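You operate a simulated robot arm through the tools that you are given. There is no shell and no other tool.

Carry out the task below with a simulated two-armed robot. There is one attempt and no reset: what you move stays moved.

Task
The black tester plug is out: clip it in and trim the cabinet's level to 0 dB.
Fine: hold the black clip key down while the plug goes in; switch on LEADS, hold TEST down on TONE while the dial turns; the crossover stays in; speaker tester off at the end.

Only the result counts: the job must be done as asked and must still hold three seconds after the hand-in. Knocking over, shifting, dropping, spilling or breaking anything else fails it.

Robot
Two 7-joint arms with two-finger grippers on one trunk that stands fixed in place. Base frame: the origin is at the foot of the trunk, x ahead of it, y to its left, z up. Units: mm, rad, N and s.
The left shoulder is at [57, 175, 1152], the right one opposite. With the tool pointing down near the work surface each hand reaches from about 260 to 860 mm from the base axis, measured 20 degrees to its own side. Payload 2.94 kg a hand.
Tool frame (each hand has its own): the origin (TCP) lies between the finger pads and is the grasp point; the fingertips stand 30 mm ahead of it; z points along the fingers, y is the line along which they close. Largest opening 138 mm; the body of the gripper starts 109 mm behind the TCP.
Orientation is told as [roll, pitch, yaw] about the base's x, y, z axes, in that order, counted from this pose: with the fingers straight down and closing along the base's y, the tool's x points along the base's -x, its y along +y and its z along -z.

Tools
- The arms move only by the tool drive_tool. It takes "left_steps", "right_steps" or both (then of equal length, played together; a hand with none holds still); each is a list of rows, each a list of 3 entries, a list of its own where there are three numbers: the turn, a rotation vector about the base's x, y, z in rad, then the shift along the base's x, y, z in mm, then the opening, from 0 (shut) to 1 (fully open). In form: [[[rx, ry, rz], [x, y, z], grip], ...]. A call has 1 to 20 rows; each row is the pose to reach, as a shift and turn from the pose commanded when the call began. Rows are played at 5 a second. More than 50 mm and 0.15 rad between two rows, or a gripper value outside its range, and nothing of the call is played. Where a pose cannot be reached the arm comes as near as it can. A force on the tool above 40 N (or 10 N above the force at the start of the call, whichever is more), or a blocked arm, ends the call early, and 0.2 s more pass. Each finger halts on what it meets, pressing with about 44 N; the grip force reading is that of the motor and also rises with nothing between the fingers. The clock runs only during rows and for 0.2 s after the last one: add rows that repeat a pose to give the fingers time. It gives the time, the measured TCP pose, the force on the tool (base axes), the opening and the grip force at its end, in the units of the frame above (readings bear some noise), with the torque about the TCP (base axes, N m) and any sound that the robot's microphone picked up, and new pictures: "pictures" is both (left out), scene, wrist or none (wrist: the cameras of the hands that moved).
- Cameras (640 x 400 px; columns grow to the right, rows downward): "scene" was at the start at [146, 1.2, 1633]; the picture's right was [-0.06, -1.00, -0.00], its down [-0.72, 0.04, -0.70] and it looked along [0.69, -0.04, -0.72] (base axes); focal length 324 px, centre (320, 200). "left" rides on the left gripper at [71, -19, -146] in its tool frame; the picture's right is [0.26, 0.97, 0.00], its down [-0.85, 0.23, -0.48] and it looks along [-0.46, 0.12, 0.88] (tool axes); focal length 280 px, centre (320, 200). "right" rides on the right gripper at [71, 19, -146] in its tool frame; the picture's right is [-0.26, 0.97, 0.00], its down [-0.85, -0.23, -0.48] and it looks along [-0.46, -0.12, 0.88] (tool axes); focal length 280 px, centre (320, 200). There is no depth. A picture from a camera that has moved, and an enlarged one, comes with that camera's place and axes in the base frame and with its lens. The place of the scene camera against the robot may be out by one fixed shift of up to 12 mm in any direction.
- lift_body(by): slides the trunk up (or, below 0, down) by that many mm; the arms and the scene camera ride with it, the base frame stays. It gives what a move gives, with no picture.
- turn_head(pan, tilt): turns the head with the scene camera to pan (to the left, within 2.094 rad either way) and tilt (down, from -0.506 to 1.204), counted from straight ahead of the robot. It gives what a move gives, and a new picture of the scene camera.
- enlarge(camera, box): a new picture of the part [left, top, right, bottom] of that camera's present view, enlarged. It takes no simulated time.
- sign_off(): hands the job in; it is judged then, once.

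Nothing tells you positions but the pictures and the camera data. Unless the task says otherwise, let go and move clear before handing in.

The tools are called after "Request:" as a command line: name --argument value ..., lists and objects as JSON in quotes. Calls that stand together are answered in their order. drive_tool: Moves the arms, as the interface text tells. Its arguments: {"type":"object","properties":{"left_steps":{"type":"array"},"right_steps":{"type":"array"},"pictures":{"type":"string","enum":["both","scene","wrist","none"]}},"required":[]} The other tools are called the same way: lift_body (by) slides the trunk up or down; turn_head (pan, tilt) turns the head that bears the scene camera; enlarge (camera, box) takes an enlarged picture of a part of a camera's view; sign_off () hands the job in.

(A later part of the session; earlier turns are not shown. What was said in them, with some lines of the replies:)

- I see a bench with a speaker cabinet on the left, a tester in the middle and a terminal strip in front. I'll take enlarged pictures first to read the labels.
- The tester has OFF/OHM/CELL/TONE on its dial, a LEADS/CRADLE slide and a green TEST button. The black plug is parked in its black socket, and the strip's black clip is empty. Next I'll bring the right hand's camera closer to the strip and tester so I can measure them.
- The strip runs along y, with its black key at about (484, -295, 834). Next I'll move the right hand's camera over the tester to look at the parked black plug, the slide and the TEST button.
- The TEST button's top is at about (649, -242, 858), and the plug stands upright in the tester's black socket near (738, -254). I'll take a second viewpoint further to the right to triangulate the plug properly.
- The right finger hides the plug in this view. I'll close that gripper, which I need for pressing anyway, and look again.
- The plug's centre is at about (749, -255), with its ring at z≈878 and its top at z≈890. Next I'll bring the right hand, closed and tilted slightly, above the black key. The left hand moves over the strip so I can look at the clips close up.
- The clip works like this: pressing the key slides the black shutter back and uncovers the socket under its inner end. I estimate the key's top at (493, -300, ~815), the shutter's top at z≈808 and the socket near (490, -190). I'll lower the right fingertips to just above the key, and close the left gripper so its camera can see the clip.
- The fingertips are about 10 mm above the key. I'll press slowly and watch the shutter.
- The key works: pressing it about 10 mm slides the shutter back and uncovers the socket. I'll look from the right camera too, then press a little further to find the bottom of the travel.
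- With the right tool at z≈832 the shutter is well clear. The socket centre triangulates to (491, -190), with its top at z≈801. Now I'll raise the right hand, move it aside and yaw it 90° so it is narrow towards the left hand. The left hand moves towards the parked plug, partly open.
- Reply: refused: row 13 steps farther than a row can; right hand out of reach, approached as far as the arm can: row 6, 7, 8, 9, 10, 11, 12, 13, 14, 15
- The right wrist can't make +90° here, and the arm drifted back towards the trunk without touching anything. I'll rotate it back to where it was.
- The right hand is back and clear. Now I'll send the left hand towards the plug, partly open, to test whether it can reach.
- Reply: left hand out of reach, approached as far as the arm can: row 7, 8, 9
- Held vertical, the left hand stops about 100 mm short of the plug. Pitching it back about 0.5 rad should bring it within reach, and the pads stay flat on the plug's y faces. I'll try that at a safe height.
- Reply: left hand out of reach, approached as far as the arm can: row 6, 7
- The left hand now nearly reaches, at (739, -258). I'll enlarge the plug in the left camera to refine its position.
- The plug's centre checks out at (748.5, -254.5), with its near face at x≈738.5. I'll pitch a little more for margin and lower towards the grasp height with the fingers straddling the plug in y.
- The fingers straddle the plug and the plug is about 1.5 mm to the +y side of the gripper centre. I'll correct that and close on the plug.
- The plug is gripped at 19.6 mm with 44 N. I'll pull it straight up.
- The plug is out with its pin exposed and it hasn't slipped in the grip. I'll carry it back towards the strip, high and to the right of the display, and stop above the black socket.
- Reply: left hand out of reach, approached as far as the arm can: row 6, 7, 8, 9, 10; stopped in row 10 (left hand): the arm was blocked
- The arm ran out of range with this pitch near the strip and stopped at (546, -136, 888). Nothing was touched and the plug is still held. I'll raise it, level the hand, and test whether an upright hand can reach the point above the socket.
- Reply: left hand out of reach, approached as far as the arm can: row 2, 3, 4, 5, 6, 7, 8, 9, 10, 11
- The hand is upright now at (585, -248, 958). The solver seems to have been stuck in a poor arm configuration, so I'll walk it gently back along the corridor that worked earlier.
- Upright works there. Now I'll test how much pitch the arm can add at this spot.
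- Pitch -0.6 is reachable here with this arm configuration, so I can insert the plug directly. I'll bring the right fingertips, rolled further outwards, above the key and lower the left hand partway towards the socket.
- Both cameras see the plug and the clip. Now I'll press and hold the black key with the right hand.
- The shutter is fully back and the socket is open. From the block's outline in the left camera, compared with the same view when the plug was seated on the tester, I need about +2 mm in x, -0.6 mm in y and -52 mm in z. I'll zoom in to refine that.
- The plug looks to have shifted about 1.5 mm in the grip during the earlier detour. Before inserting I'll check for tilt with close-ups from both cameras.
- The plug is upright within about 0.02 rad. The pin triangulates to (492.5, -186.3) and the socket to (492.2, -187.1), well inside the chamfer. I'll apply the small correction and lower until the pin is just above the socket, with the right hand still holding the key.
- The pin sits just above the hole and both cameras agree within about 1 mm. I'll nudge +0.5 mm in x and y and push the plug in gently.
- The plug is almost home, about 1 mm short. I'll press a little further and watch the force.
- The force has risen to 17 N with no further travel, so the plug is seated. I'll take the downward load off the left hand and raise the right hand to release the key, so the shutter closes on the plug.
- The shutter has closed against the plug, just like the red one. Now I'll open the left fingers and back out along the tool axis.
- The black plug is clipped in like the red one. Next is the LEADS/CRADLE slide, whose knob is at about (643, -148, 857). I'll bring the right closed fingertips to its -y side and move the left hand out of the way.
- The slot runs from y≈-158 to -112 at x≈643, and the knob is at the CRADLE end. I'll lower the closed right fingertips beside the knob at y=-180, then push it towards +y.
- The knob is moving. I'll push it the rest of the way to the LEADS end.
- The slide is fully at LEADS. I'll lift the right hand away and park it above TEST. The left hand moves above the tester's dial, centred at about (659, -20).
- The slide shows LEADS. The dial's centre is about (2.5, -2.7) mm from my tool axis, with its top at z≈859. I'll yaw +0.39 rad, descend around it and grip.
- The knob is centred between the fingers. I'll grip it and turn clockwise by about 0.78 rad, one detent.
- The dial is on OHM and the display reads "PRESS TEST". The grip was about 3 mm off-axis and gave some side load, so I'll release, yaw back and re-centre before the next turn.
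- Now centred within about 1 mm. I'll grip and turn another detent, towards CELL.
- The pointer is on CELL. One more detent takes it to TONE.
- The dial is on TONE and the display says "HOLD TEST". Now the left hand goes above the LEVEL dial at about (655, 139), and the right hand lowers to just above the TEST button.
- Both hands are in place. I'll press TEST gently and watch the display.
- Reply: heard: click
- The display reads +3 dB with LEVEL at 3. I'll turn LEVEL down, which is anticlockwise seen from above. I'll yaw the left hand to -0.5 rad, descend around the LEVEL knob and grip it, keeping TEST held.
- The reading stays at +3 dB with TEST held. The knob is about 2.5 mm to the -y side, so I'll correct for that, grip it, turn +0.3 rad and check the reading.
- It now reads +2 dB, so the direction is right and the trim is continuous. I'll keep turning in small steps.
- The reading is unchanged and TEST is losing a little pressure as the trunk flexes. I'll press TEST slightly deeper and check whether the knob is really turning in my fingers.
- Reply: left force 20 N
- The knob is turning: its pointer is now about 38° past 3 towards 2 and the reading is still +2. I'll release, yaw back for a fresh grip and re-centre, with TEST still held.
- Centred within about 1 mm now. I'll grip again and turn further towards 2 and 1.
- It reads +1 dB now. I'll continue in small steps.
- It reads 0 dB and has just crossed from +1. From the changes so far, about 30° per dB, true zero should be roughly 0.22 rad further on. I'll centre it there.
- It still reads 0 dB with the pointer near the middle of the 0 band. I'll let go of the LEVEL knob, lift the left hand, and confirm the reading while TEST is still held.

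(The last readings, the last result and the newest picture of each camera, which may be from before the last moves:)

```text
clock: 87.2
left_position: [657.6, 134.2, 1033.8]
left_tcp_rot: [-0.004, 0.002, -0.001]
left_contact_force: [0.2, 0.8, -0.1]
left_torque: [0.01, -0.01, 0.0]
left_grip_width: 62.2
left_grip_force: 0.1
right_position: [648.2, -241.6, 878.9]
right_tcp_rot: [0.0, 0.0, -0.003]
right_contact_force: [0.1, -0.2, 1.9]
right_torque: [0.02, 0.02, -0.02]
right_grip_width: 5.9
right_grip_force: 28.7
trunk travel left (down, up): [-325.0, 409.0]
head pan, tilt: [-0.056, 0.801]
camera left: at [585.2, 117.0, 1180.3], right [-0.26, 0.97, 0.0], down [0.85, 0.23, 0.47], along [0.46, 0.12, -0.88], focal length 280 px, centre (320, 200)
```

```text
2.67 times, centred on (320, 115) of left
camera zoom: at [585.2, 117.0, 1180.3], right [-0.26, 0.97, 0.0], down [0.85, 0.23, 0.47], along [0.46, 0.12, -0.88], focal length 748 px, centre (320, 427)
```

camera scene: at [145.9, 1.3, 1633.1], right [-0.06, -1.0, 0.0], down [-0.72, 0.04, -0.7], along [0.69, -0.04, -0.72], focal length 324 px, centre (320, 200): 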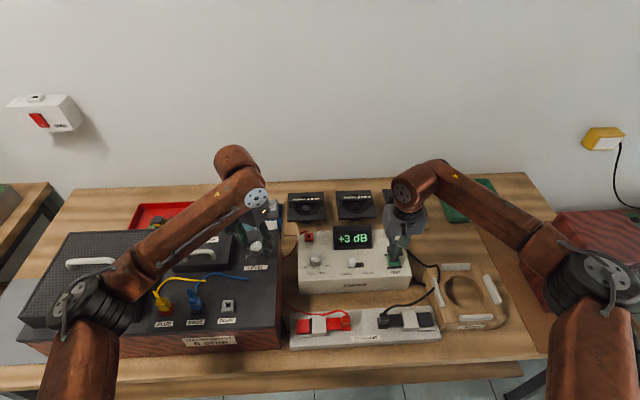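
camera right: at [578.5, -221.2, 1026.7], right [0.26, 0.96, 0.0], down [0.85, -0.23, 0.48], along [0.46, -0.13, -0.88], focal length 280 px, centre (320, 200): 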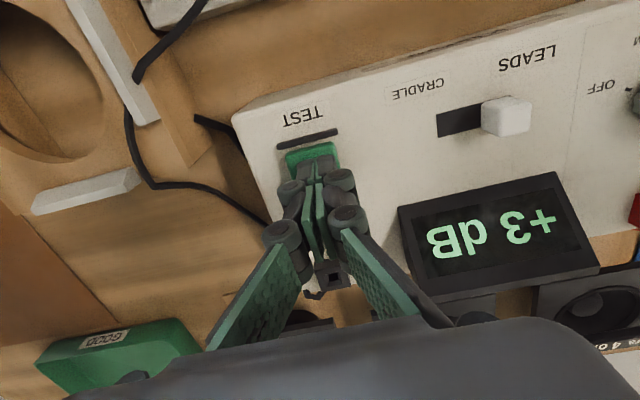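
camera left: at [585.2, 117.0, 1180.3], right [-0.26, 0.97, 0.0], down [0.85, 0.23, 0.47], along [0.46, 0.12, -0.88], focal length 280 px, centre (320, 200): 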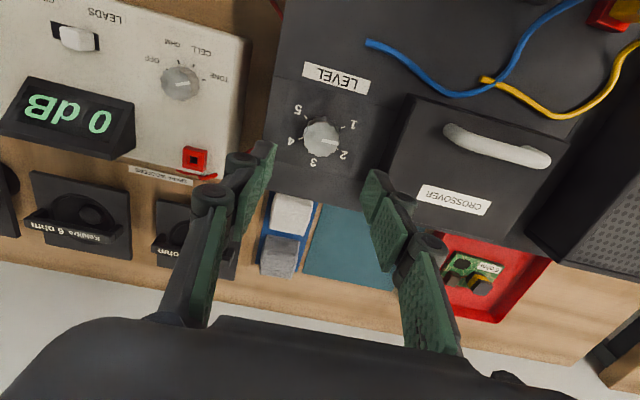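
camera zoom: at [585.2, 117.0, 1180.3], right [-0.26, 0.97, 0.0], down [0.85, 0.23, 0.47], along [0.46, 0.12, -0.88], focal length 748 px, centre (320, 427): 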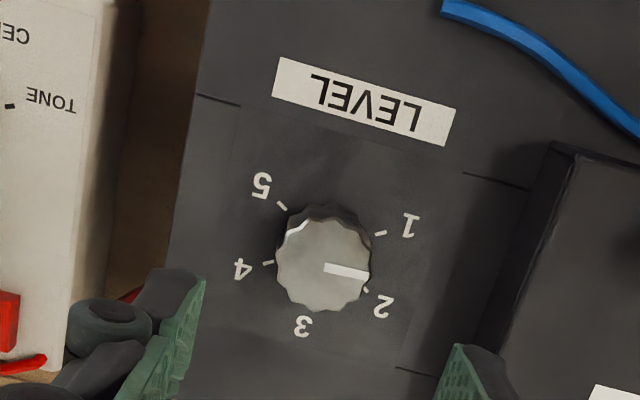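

0 dB holds with no hand on the LEVEL dial. Now I'll release TEST with the right hand and take the left hand back over the tester's dial to switch it to OFF.

Request:
drive_tool --right_steps '[[[0, 0, 0], [0, 0, 8], 0], [[0, 0, 0], [0, 0, 25], 0], [[0, 0, 0], [0, 0, 45], 0], [[0, 0, 0], [0, -10, 70], 0], [[0, 0, 0], [0, -25, 90], 0], [[0, 0, 0], [0, -40, 100], 0], [[0, 0, 0], [0, -40, 100], 0]]' --left_steps '[[[0, 0, 0], [0, -25, 0], 0.45], [[0, 0, 0], [0, -60, 0], 0.45], [[0, 0, 0], [0.5, -100, 0], 0.45], [[0, 0, 0], [1, -135, -20], 0.45], [[0, 0, 0], [1, -157, -50], 0.45], [[0, 0, 0], [1, -157, -72], 0.45], [[0, 0, 0], [1, -157, -72], 0.45]]' --pictures "both"

Request:
enlarge --camera "left" --box '[220, 40, 420, 165]'

Request:
enlarge --camera "scene" --box '[210, 205, 450, 355]'

```text
clock: 88.8
left_position: [656.7, -22.3, 960.9]
left_tcp_rot: [-0.002, -0.001, 0.0]
left_contact_force: [0.1, 0.0, -1.1]
left_torque: [0.0, 0.0, 0.04]
left_grip_width: 62.2
left_grip_force: 0.1
right_position: [650.4, -282.3, 977.4]
right_tcp_rot: [0.001, -0.001, -0.001]
right_contact_force: [-0.7, 0.1, -0.5]
right_torque: [-0.02, 0.01, 0.0]
right_grip_width: 0.0
right_grip_force: 28.5
trunk travel left (down, up): [-325.0, 409.0]
head pan, tilt: [-0.056, 0.801]
camera scene: at [146.1, 0.9, 1633.1], right [-0.06, -1.0, 0.0], down [-0.72, 0.04, -0.7], along [0.69, -0.04, -0.72], focal length 324 px, centre (320, 200)
camera right: at [580.3, -263.4, 1123.3], right [0.26, 0.96, 0.0], down [0.85, -0.23, 0.48], along [0.46, -0.12, -0.88], focal length 280 px, centre (320, 200)
camera left: at [585.4, -40.1, 1108.2], right [-0.26, 0.96, 0.0], down [0.85, 0.23, 0.47], along [0.46, 0.12, -0.88], focal length 280 px, centre (320, 200)
```

scene: 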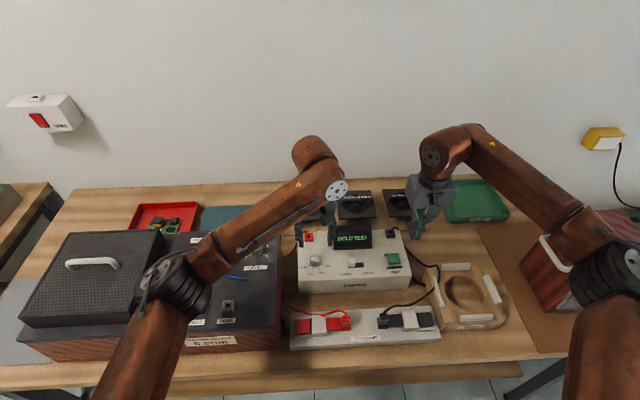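
right: 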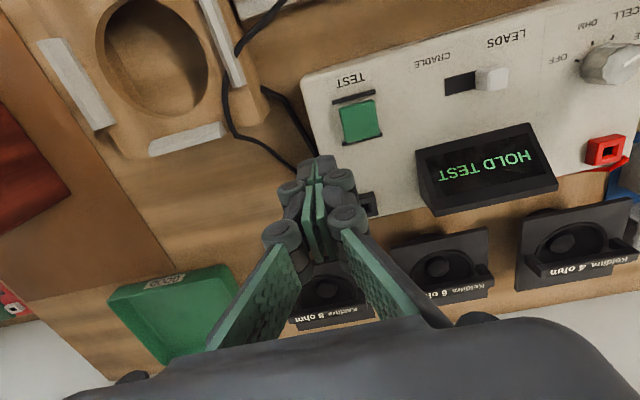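
left: 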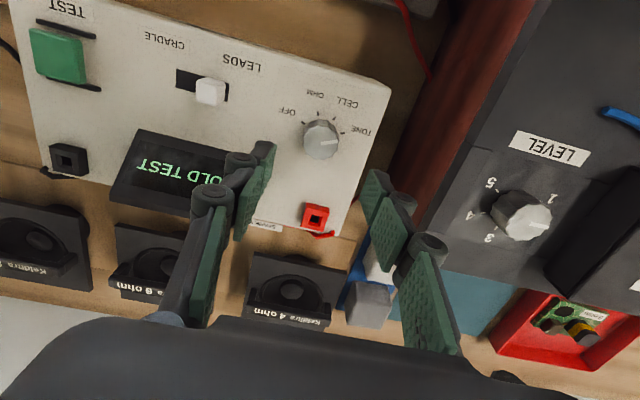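

```text
3.20 times, centred on (320, 102) of left
camera zoom: at [585.4, -40.1, 1108.2], right [-0.26, 0.96, 0.0], down [0.85, 0.23, 0.47], along [0.46, 0.12, -0.88], focal length 897 px, centre (320, 512)
```

zoom: 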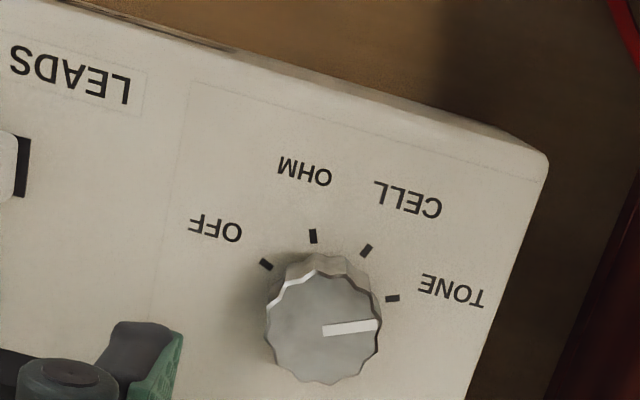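

```text
2.67 times, centred on (330, 280) of scene
camera zoom: at [146.1, 0.9, 1633.1], right [-0.06, -1.0, 0.0], down [-0.72, 0.04, -0.7], along [0.69, -0.04, -0.72], focal length 863 px, centre (293, -13)
```

zoom: 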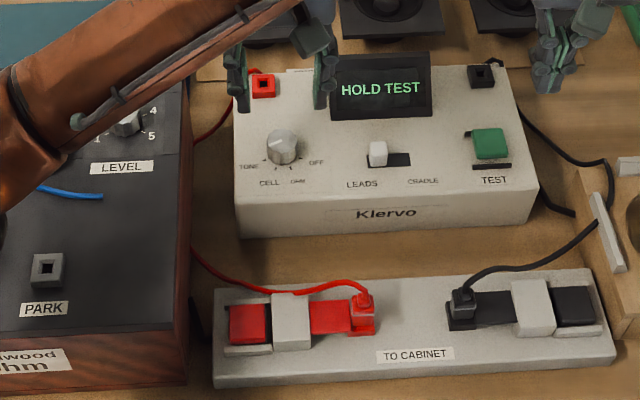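

TEST is released, and the black plug and slide both look right. Now I'll grip the tester's dial, starting at yaw -0.39, and turn it anticlockwise one detent at a time to OFF.

Request:
drive_tool --left_steps '[[[0, 0, -0.13], [0.7, 0.9, -25], 0.45], [[0, 0, -0.26], [0.7, 0.9, -50], 0.45], [[0, 0, -0.39], [0.7, 0.9, -70], 0.45], [[0, 0, -0.39], [0.7, 0.9, -84], 0.45], [[0, 0, -0.39], [0.7, 0.9, -84], 0.45], [[0, 0, -0.39], [0.7, 0.9, -84], 0.25], [[0, 0, -0.39], [0.7, 0.9, -84], 0.1], [[0, 0, -0.39], [0.7, 0.9, -84], 0], [[0, 0, -0.39], [0.7, 0.9, -84], 0], [[0, 0, -0.27], [0.7, 0.9, -84], 0], [[0, 0, -0.15], [0.7, 0.9, -84], 0], [[0, 0, -0.03], [0.7, 0.9, -84], 0], [[0, 0, 0.09], [0.7, 0.9, -84], 0], [[0, 0, 0.21], [0.7, 0.9, -84], 0], [[0, 0, 0.31], [0.7, 0.9, -84], 0], [[0, 0, 0.4], [0.7, 0.9, -84], 0], [[0, 0, 0.4], [0.7, 0.9, -84], 0]]' --pictures "both"

Request:
enlarge --camera "left" --box '[220, 90, 420, 215]'

```text
clock: 92.4
left_position: [658.2, -23.1, 875.2]
left_tcp_rot: [-0.002, 0.005, 0.401]
left_contact_force: [-18.0, -2.2, -18.2]
left_torque: [-0.26, 0.92, 0.03]
left_grip_width: 31.2
left_grip_force: 44.9
right_position: [650.6, -282.7, 977.4]
right_tcp_rot: [0.0, 0.0, -0.001]
right_contact_force: [0.3, -0.1, 0.3]
right_torque: [-0.01, 0.0, -0.04]
right_grip_width: 0.0
right_grip_force: 28.7
trunk travel left (down, up): [-325.0, 409.0]
head pan, tilt: [-0.056, 0.801]
camera scene: at [146.2, 0.8, 1632.9], right [-0.06, -1.0, 0.0], down [-0.72, 0.04, -0.7], along [0.69, -0.04, -0.72], focal length 324 px, centre (320, 200)
camera left: at [599.4, -65.6, 1023.6], right [-0.62, 0.79, 0.0], down [0.69, 0.54, 0.47], along [0.37, 0.29, -0.88], focal length 280 px, centre (320, 200)
```

scene: 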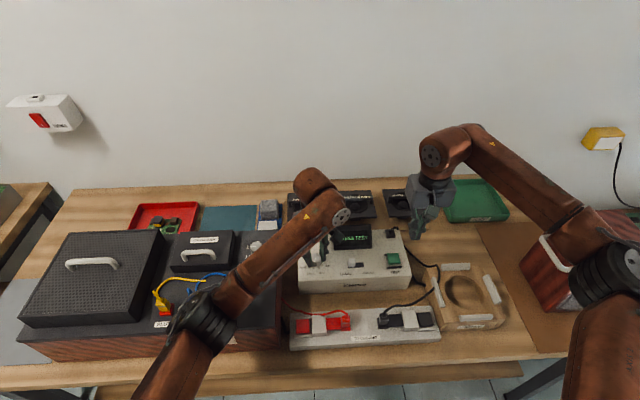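
left: 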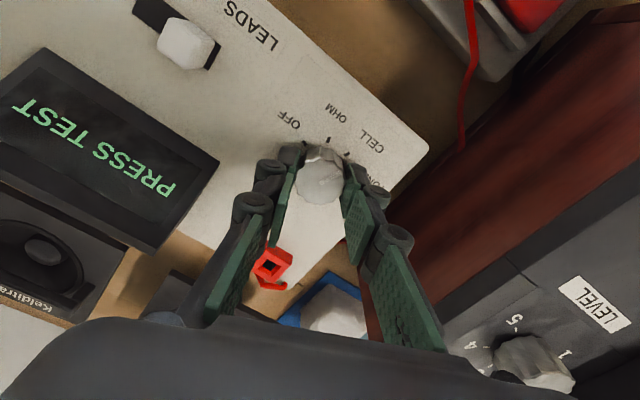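

```text
3.20 times, centred on (320, 152) of left
camera zoom: at [599.4, -65.6, 1023.6], right [-0.62, 0.79, 0.0], down [0.69, 0.54, 0.47], along [0.37, 0.29, -0.88], focal length 897 px, centre (320, 352)
```

zoom: 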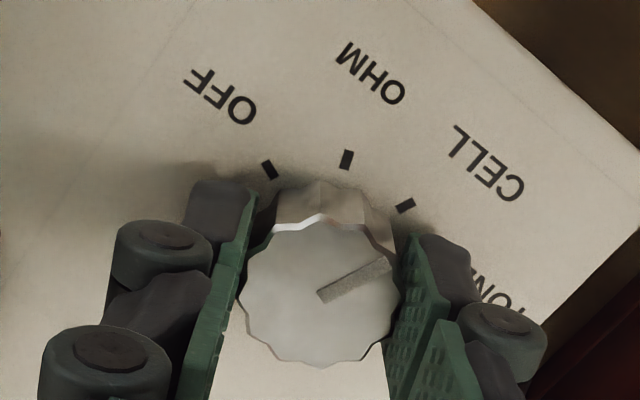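

The pointer is on CELL. This grip carried about 18 N of side and pull load, so I'll release, yaw back and check the centring before the next turn.

Request:
drive_tool --left_steps '[[[0, 0, 0], [0, 0, -0.5], 0.2], [[0, 0, 0], [0, 0, -0.5], 0.4], [[0, 0, -0.1], [0, 0, 0], 0.45], [[0, 0, -0.22], [0, 0, 0], 0.45], [[0, 0, -0.34], [0, 0, 0], 0.45], [[0, 0, -0.46], [0, 0, 0], 0.45], [[0, 0, -0.58], [0, 0, 0], 0.45], [[0, 0, -0.7], [0, 0, 0], 0.45], [[0, 0, -0.79], [0, 0, 0], 0.45], [[0, 0, -0.79], [0, 0, 0], 0.45]]' --pictures "wrist"

Request:
enlarge --camera "left" --box '[220, 90, 420, 215]'

Request:
enlarge --camera "scene" --box '[210, 205, 450, 355]'

```text
clock: 94.6
left_position: [660.1, -20.7, 876.4]
left_tcp_rot: [-0.003, 0.001, -0.391]
left_contact_force: [-0.3, 0.9, 0.0]
left_torque: [-0.02, -0.02, 0.0]
left_grip_width: 62.0
left_grip_force: 0.1
right_position: [649.8, -282.3, 978.0]
right_tcp_rot: [0.0, -0.002, -0.002]
right_contact_force: [-0.9, -0.1, 0.5]
right_torque: [0.0, 0.01, -0.01]
right_grip_width: 0.0
right_grip_force: 28.8
trunk travel left (down, up): [-325.0, 409.0]
head pan, tilt: [-0.056, 0.801]
camera left: at [585.8, -10.1, 1024.5], right [0.13, 0.99, 0.0], down [0.87, -0.11, 0.47], along [0.47, -0.06, -0.88], focal length 280 px, centre (320, 200)
```

left: 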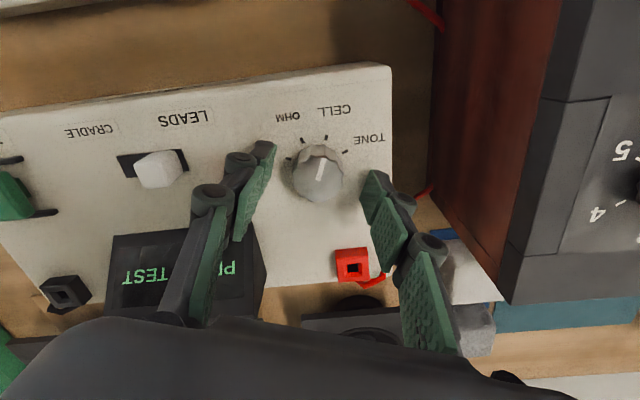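

```text
3.20 times, centred on (320, 152) of left
camera zoom: at [585.8, -10.1, 1024.5], right [0.13, 0.99, 0.0], down [0.87, -0.11, 0.47], along [0.47, -0.06, -0.88], focal length 897 px, centre (320, 352)
```

zoom: 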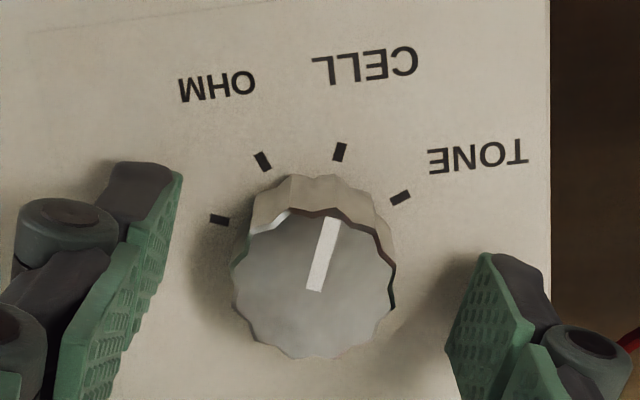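

```text
2.67 times, centred on (330, 280) of scene
camera zoom: at [146.2, 0.9, 1633.0], right [-0.06, -1.0, 0.0], down [-0.72, 0.04, -0.7], along [0.69, -0.04, -0.72], focal length 863 px, centre (293, -13)
```

zoom: 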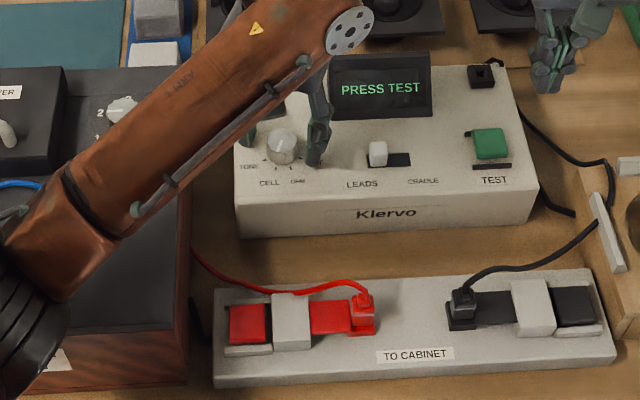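

The tester hasn't shifted. I'll correct by about (-1.2, -1) mm, then grip and turn to OHM.

Request:
drive_tool --left_steps '[[[0, 0, 0], [-1.2, -1, 0], 0.45], [[0, 0, 0], [-1.2, -1, 0], 0.25], [[0, 0, 0], [-1.2, -1, 0], 0.1], [[0, 0, 0], [-1.2, -1, 0], 0], [[0, 0, 0], [-1.2, -1, 0], 0], [[0, 0, 0.12], [-1.2, -1, 0], 0], [[0, 0, 0.24], [-1.2, -1, 0], 0], [[0, 0, 0.36], [-1.2, -1, 0], 0], [[0, 0, 0.48], [-1.2, -1, 0], 0], [[0, 0, 0.6], [-1.2, -1, 0], 0], [[0, 0, 0.7], [-1.2, -1, 0], 0], [[0, 0, 0.79], [-1.2, -1, 0], 0], [[0, 0, 0.79], [-1.2, -1, 0], 0]]' --pictures "none"

Request:
enlarge --camera "left" --box '[220, 90, 420, 215]'

Request:
drive_tool --left_steps '[[[0, 0, 0], [0, 0, 0], 0.2], [[0, 0, 0], [0, 0, 0], 0.4], [[0, 0, -0.1], [0, 0, 0], 0.45], [[0, 0, -0.22], [0, 0, 0], 0.45], [[0, 0, -0.34], [0, 0, 0], 0.45], [[0, 0, -0.46], [0, 0, 0], 0.45], [[0, 0, -0.58], [0, 0, 0], 0.45], [[0, 0, -0.7], [0, 0, 0], 0.45], [[0, 0, -0.79], [0, 0, 0], 0.45], [[0, 0, -0.79], [0, 0, 0], 0.45]]' --pictures "wrist"

Request:
enlarge --camera "left" --box '[220, 90, 420, 215]'

```text
clock: 97.4
left_position: [657.7, -23.3, 876.6]
left_tcp_rot: [-0.004, 0.002, 0.401]
left_contact_force: [-7.8, 2.0, -6.7]
left_torque: [-0.04, 0.71, -0.01]
left_grip_width: 31.3
left_grip_force: 44.9
right_position: [650.9, -281.7, 978.1]
right_tcp_rot: [-0.001, 0.001, -0.001]
right_contact_force: [-0.3, 0.5, 0.8]
right_torque: [0.0, -0.03, 0.02]
right_grip_width: 0.2
right_grip_force: 28.5
trunk travel left (down, up): [-325.0, 409.0]
head pan, tilt: [-0.056, 0.801]
```

```text
3.20 times, centred on (320, 152) of left
camera zoom: at [599.1, -65.8, 1024.4], right [-0.62, 0.79, 0.0], down [0.69, 0.55, 0.47], along [0.37, 0.29, -0.88], focal length 897 px, centre (320, 352)
```

zoom: 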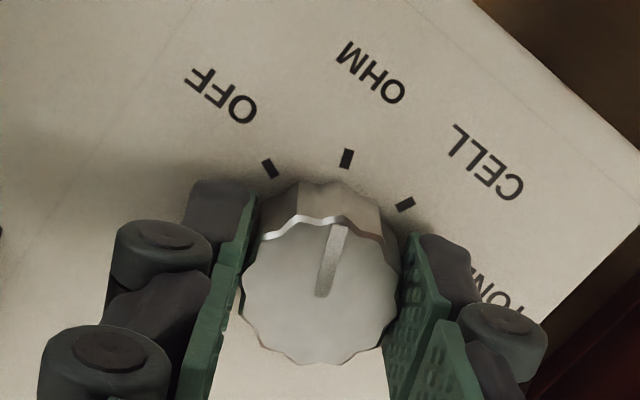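

```text
clock: 99.6
left_position: [660.1, -22.1, 877.6]
left_tcp_rot: [-0.004, 0.003, -0.39]
left_contact_force: [0.3, -0.2, 0.4]
left_torque: [0.05, -0.02, 0.0]
left_grip_width: 62.1
left_grip_force: 0.1
right_position: [651.0, -283.2, 977.2]
right_tcp_rot: [-0.001, 0.0, -0.001]
right_contact_force: [-0.4, 0.7, -0.8]
right_torque: [-0.02, -0.02, -0.03]
right_grip_width: 0.0
right_grip_force: 27.6
trunk travel left (down, up): [-325.0, 409.0]
head pan, tilt: [-0.056, 0.801]
camera left: at [585.0, -11.5, 1024.7], right [0.13, 0.99, 0.0], down [0.87, -0.11, 0.47], along [0.47, -0.06, -0.88], focal length 280 px, centre (320, 200)
```

left: 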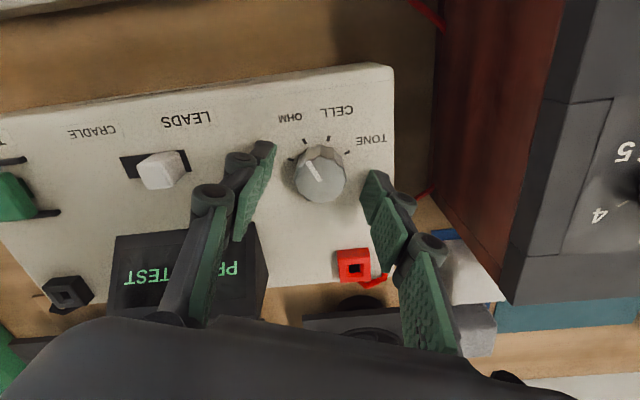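

```text
3.20 times, centred on (320, 152) of left
camera zoom: at [585.0, -11.5, 1024.7], right [0.13, 0.99, 0.0], down [0.87, -0.11, 0.47], along [0.47, -0.06, -0.88], focal length 897 px, centre (320, 352)
```

zoom: 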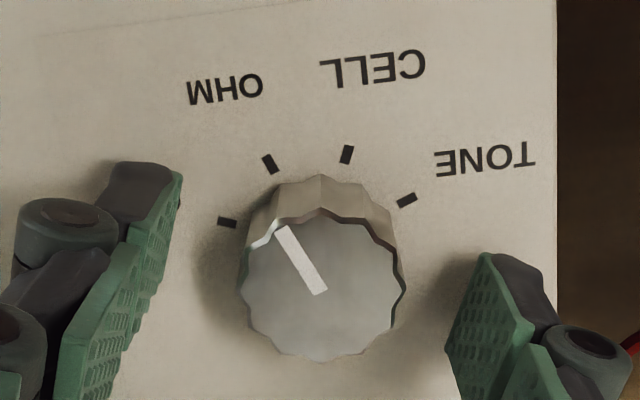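

The pointer is on OHM and the load was low. I'll do the last detent to OFF, then release and lift.

Request:
drive_tool --left_steps '[[[0, 0, 0], [-0.5, 0, 0], 0.25], [[0, 0, 0], [-0.5, 0, 0], 0.1], [[0, 0, 0], [-0.5, 0, 0], 0], [[0, 0, 0], [-0.5, 0, 0], 0], [[0, 0, 0.12], [-0.5, 0, 0], 0], [[0, 0, 0.24], [-0.5, 0, 0], 0], [[0, 0, 0.36], [-0.5, 0, 0], 0], [[0, 0, 0.48], [-0.5, 0, 0], 0], [[0, 0, 0.6], [-0.5, 0, 0], 0], [[0, 0, 0.7], [-0.5, 0, 0], 0], [[0, 0, 0.8], [-0.5, 0, 0], 0], [[0, 0, 0.8], [-0.5, 0, 0], 0], [[0, 0, 0.8], [-0.5, 0, 0], 0.2], [[0, 0, 0.8], [-0.5, 0, 0], 0.4], [[0, 0, 0.8], [-0.5, 0, 0], 0.45], [[0, 0, 0.7], [-0.5, 0, 20], 0.45], [[0, 0, 0.56], [-0.5, 0, 50], 0.45], [[0, 0, 0.42], [-0.5, 0, 85], 0.45], [[0, 0, 0.39], [-0.5, 0, 100], 0.45], [[0, 0, 0.39], [-0.5, 0, 100], 0.45]]' --pictures "both"

Request:
enlarge --camera "left" --box '[220, 40, 420, 165]'

Request:
enlarge --camera "scene" --box '[210, 205, 450, 355]'

```text
clock: 103.8
left_position: [656.8, -20.1, 978.0]
left_tcp_rot: [-0.004, 0.002, 0.0]
left_contact_force: [-0.6, 0.1, 0.0]
left_torque: [0.06, 0.04, 0.05]
left_grip_width: 62.2
left_grip_force: 0.1
right_position: [650.7, -281.0, 977.7]
right_tcp_rot: [0.0, 0.001, -0.002]
right_contact_force: [-0.4, 0.7, -0.4]
right_torque: [0.0, -0.03, 0.0]
right_grip_width: 0.0
right_grip_force: 28.2
trunk travel left (down, up): [-325.0, 409.0]
head pan, tilt: [-0.056, 0.801]
camera scene: at [146.3, 1.1, 1633.0], right [-0.06, -1.0, 0.0], down [-0.72, 0.04, -0.7], along [0.69, -0.04, -0.72], focal length 324 px, centre (320, 200)
camera left: at [585.0, -38.9, 1125.2], right [-0.26, 0.97, 0.0], down [0.85, 0.23, 0.47], along [0.46, 0.12, -0.88], focal length 280 px, centre (320, 200)
```

scene: 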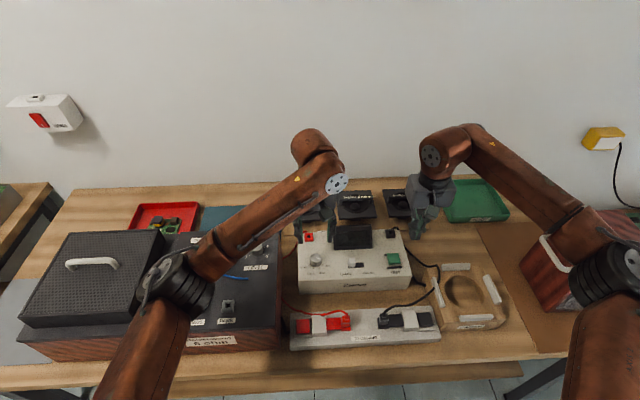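
left: 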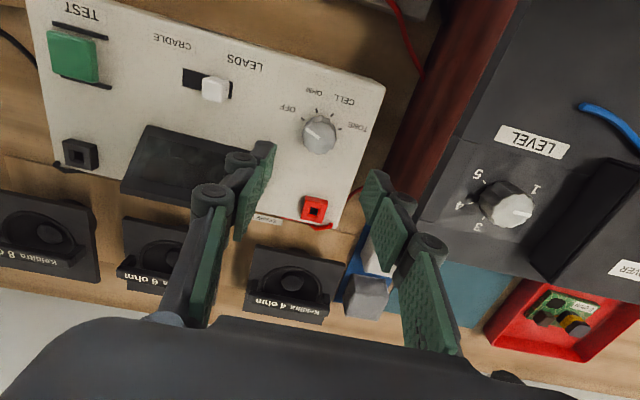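

```text
3.20 times, centred on (320, 102) of left
camera zoom: at [585.0, -38.9, 1125.2], right [-0.26, 0.97, 0.0], down [0.85, 0.23, 0.47], along [0.46, 0.12, -0.88], focal length 897 px, centre (320, 512)
```

zoom: 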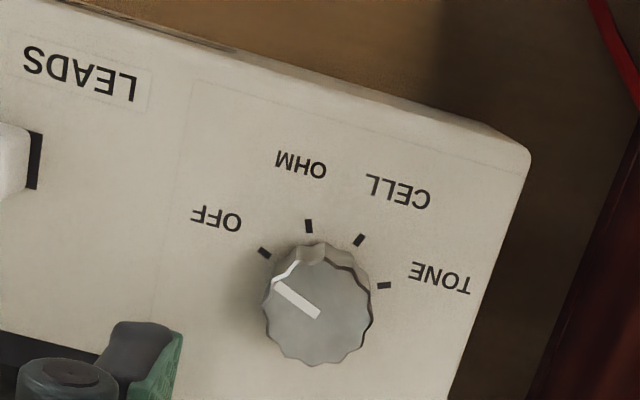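

```text
2.67 times, centred on (330, 280) of scene
camera zoom: at [146.3, 1.1, 1633.0], right [-0.06, -1.0, 0.0], down [-0.72, 0.04, -0.7], along [0.69, -0.04, -0.72], focal length 863 px, centre (293, -13)
```

zoom: 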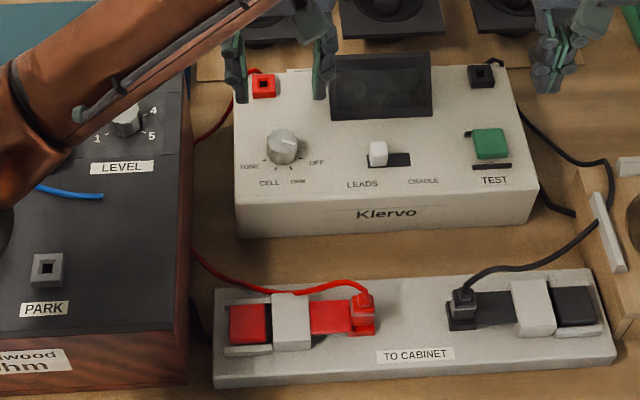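

The display is dark and the dial points to OFF. I'll move both hands up and clear, then do a final check.

Request:
drive_tool --left_steps '[[[0, 0, 0], [0, 10, 40], 0.45], [[0, 0, 0], [-15, 35, 80], 0.45], [[0, 0, 0], [-30, 65, 115], 0.45], [[0, 0, 0], [-40, 95, 150], 0.45], [[0, 0, 0], [-40, 125, 180], 0.45], [[0, 0, 0], [-40, 160, 200], 0.45], [[0, 0, 0], [-40, 160, 200], 0.45]]' --right_steps '[[[0, 0, 0], [-10, -5, 35], 0], [[0, 0, 0], [-30, -10, 70], 0], [[0, 0, 0], [-60, -20, 100], 0], [[0, 0, 0], [-95, -30, 130], 0], [[0, 0, 0], [-130, -35, 160], 0], [[0, 0, 0], [-160, -40, 180], 0], [[0, 0, 0], [-160, -40, 180], 0]]' --pictures "both"

Request:
enlarge --camera "scene" --box '[210, 205, 450, 355]'

Request:
enlarge --camera "right" --box '[300, 60, 540, 210]'

Request:
enlarge --camera "left" --box '[160, 20, 400, 170]'

```text
clock: 105.4
left_position: [622.4, 138.5, 1175.9]
left_tcp_rot: [-0.004, 0.004, -0.001]
left_contact_force: [-0.2, -0.7, -0.6]
left_torque: [0.08, 0.04, 0.01]
left_grip_width: 62.1
left_grip_force: 0.0
right_position: [491.5, -318.9, 1158.3]
right_tcp_rot: [0.0, 0.001, 0.0]
right_contact_force: [-0.2, 0.1, 0.7]
right_torque: [0.07, 0.07, -0.01]
right_grip_width: 0.2
right_grip_force: 28.5
trunk travel left (down, up): [-325.0, 409.0]
head pan, tilt: [-0.056, 0.801]
camera scene: at [148.1, -0.1, 1632.7], right [-0.06, -1.0, 0.0], down [-0.72, 0.04, -0.69], along [0.69, -0.04, -0.72], focal length 324 px, centre (320, 200)
camera right: at [421.3, -300.3, 1304.5], right [0.26, 0.96, 0.0], down [0.85, -0.23, 0.47], along [0.46, -0.12, -0.88], focal length 280 px, centre (320, 200)
camera left: at [550.3, 121.2, 1322.7], right [-0.26, 0.96, 0.0], down [0.85, 0.23, 0.47], along [0.46, 0.12, -0.88], focal length 280 px, centre (320, 200)
```

scene: 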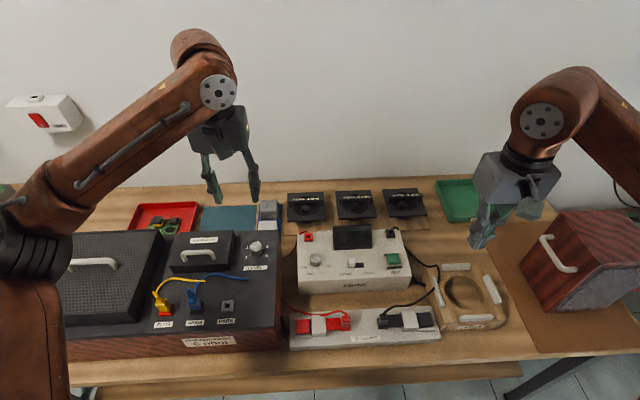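
right: 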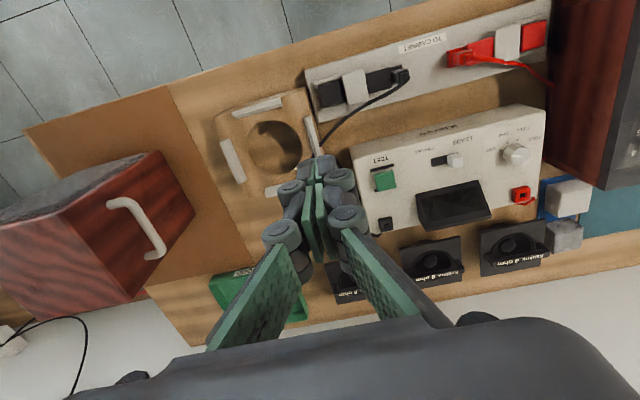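
left: 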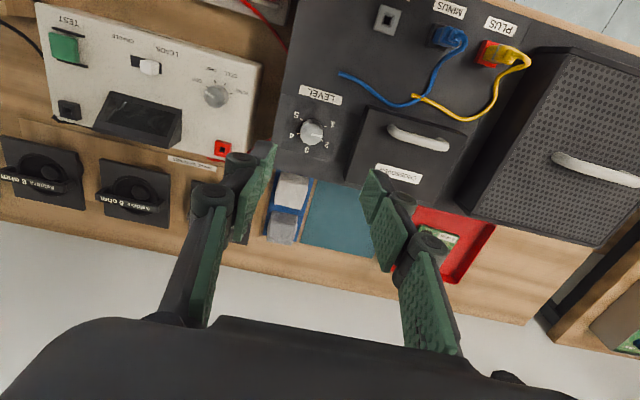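

```text
2.67 times, centred on (330, 280) of scene
camera zoom: at [148.1, -0.1, 1632.7], right [-0.06, -1.0, 0.0], down [-0.72, 0.04, -0.69], along [0.69, -0.04, -0.72], focal length 863 px, centre (293, -13)
```

zoom: 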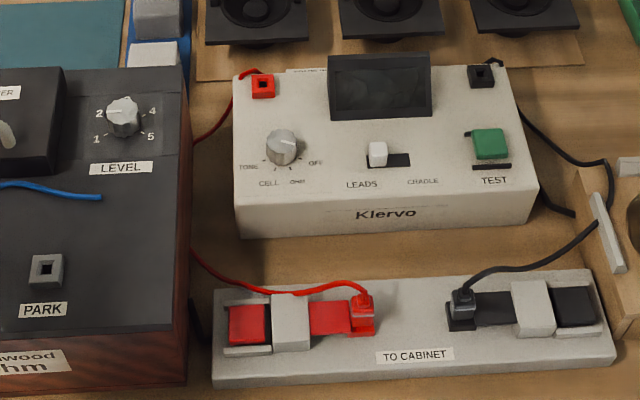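

```text
2.67 times, centred on (420, 135) of right
camera zoom: at [421.3, -300.3, 1304.5], right [0.26, 0.96, 0.0], down [0.85, -0.23, 0.47], along [0.46, -0.12, -0.88], focal length 748 px, centre (53, 373)
```

zoom: 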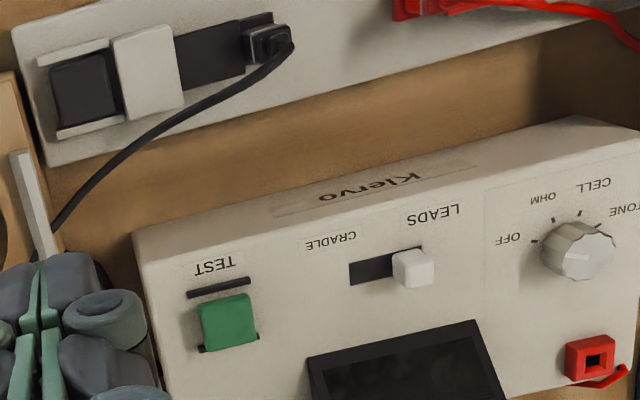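

```text
2.67 times, centred on (280, 95) of left
camera zoom: at [550.3, 121.2, 1322.7], right [-0.26, 0.96, 0.0], down [0.85, 0.23, 0.47], along [0.46, 0.12, -0.88], focal length 748 px, centre (427, 480)
```

zoom: 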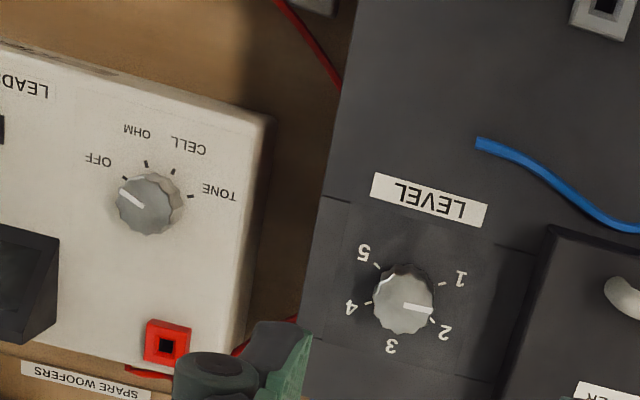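

Final check: the black plug is clipped in, the slide is at LEADS, LEVEL is where it read 0 dB, the crossover is untouched, and the tester is off. Both hands are clear and nothing else has moved, so I'm handing the job in.

Request:
sign_off

```text
The job is handed in.
```

The black tester plug is clipped in and the cabinet's level is trimmed to 0 dB. I've handed the job in; the tool didn't say whether it passed.

- **Plug:** the right hand held the black clip key down while the left hand put the plug in. The shutter then closed on it, as on the red one.
- **Level:** with the slide on LEADS, the tester on TONE and TEST held down, I turned LEVEL from 3 to a little past 2, towards 1. The reading went from +3 dB to 0 dB and stayed at 0 dB after I let go of the dial.
- **End state:** TEST is released, the tester dial is on OFF with its display dark, the crossover was left in, and both hands are clear. Nothing else looked moved in the last pictures.

The left arm got stuck once while carrying the plug, and the plug shifted about 1.5 mm in the grip. It touched nothing, and I realigned the plug before inserting it.
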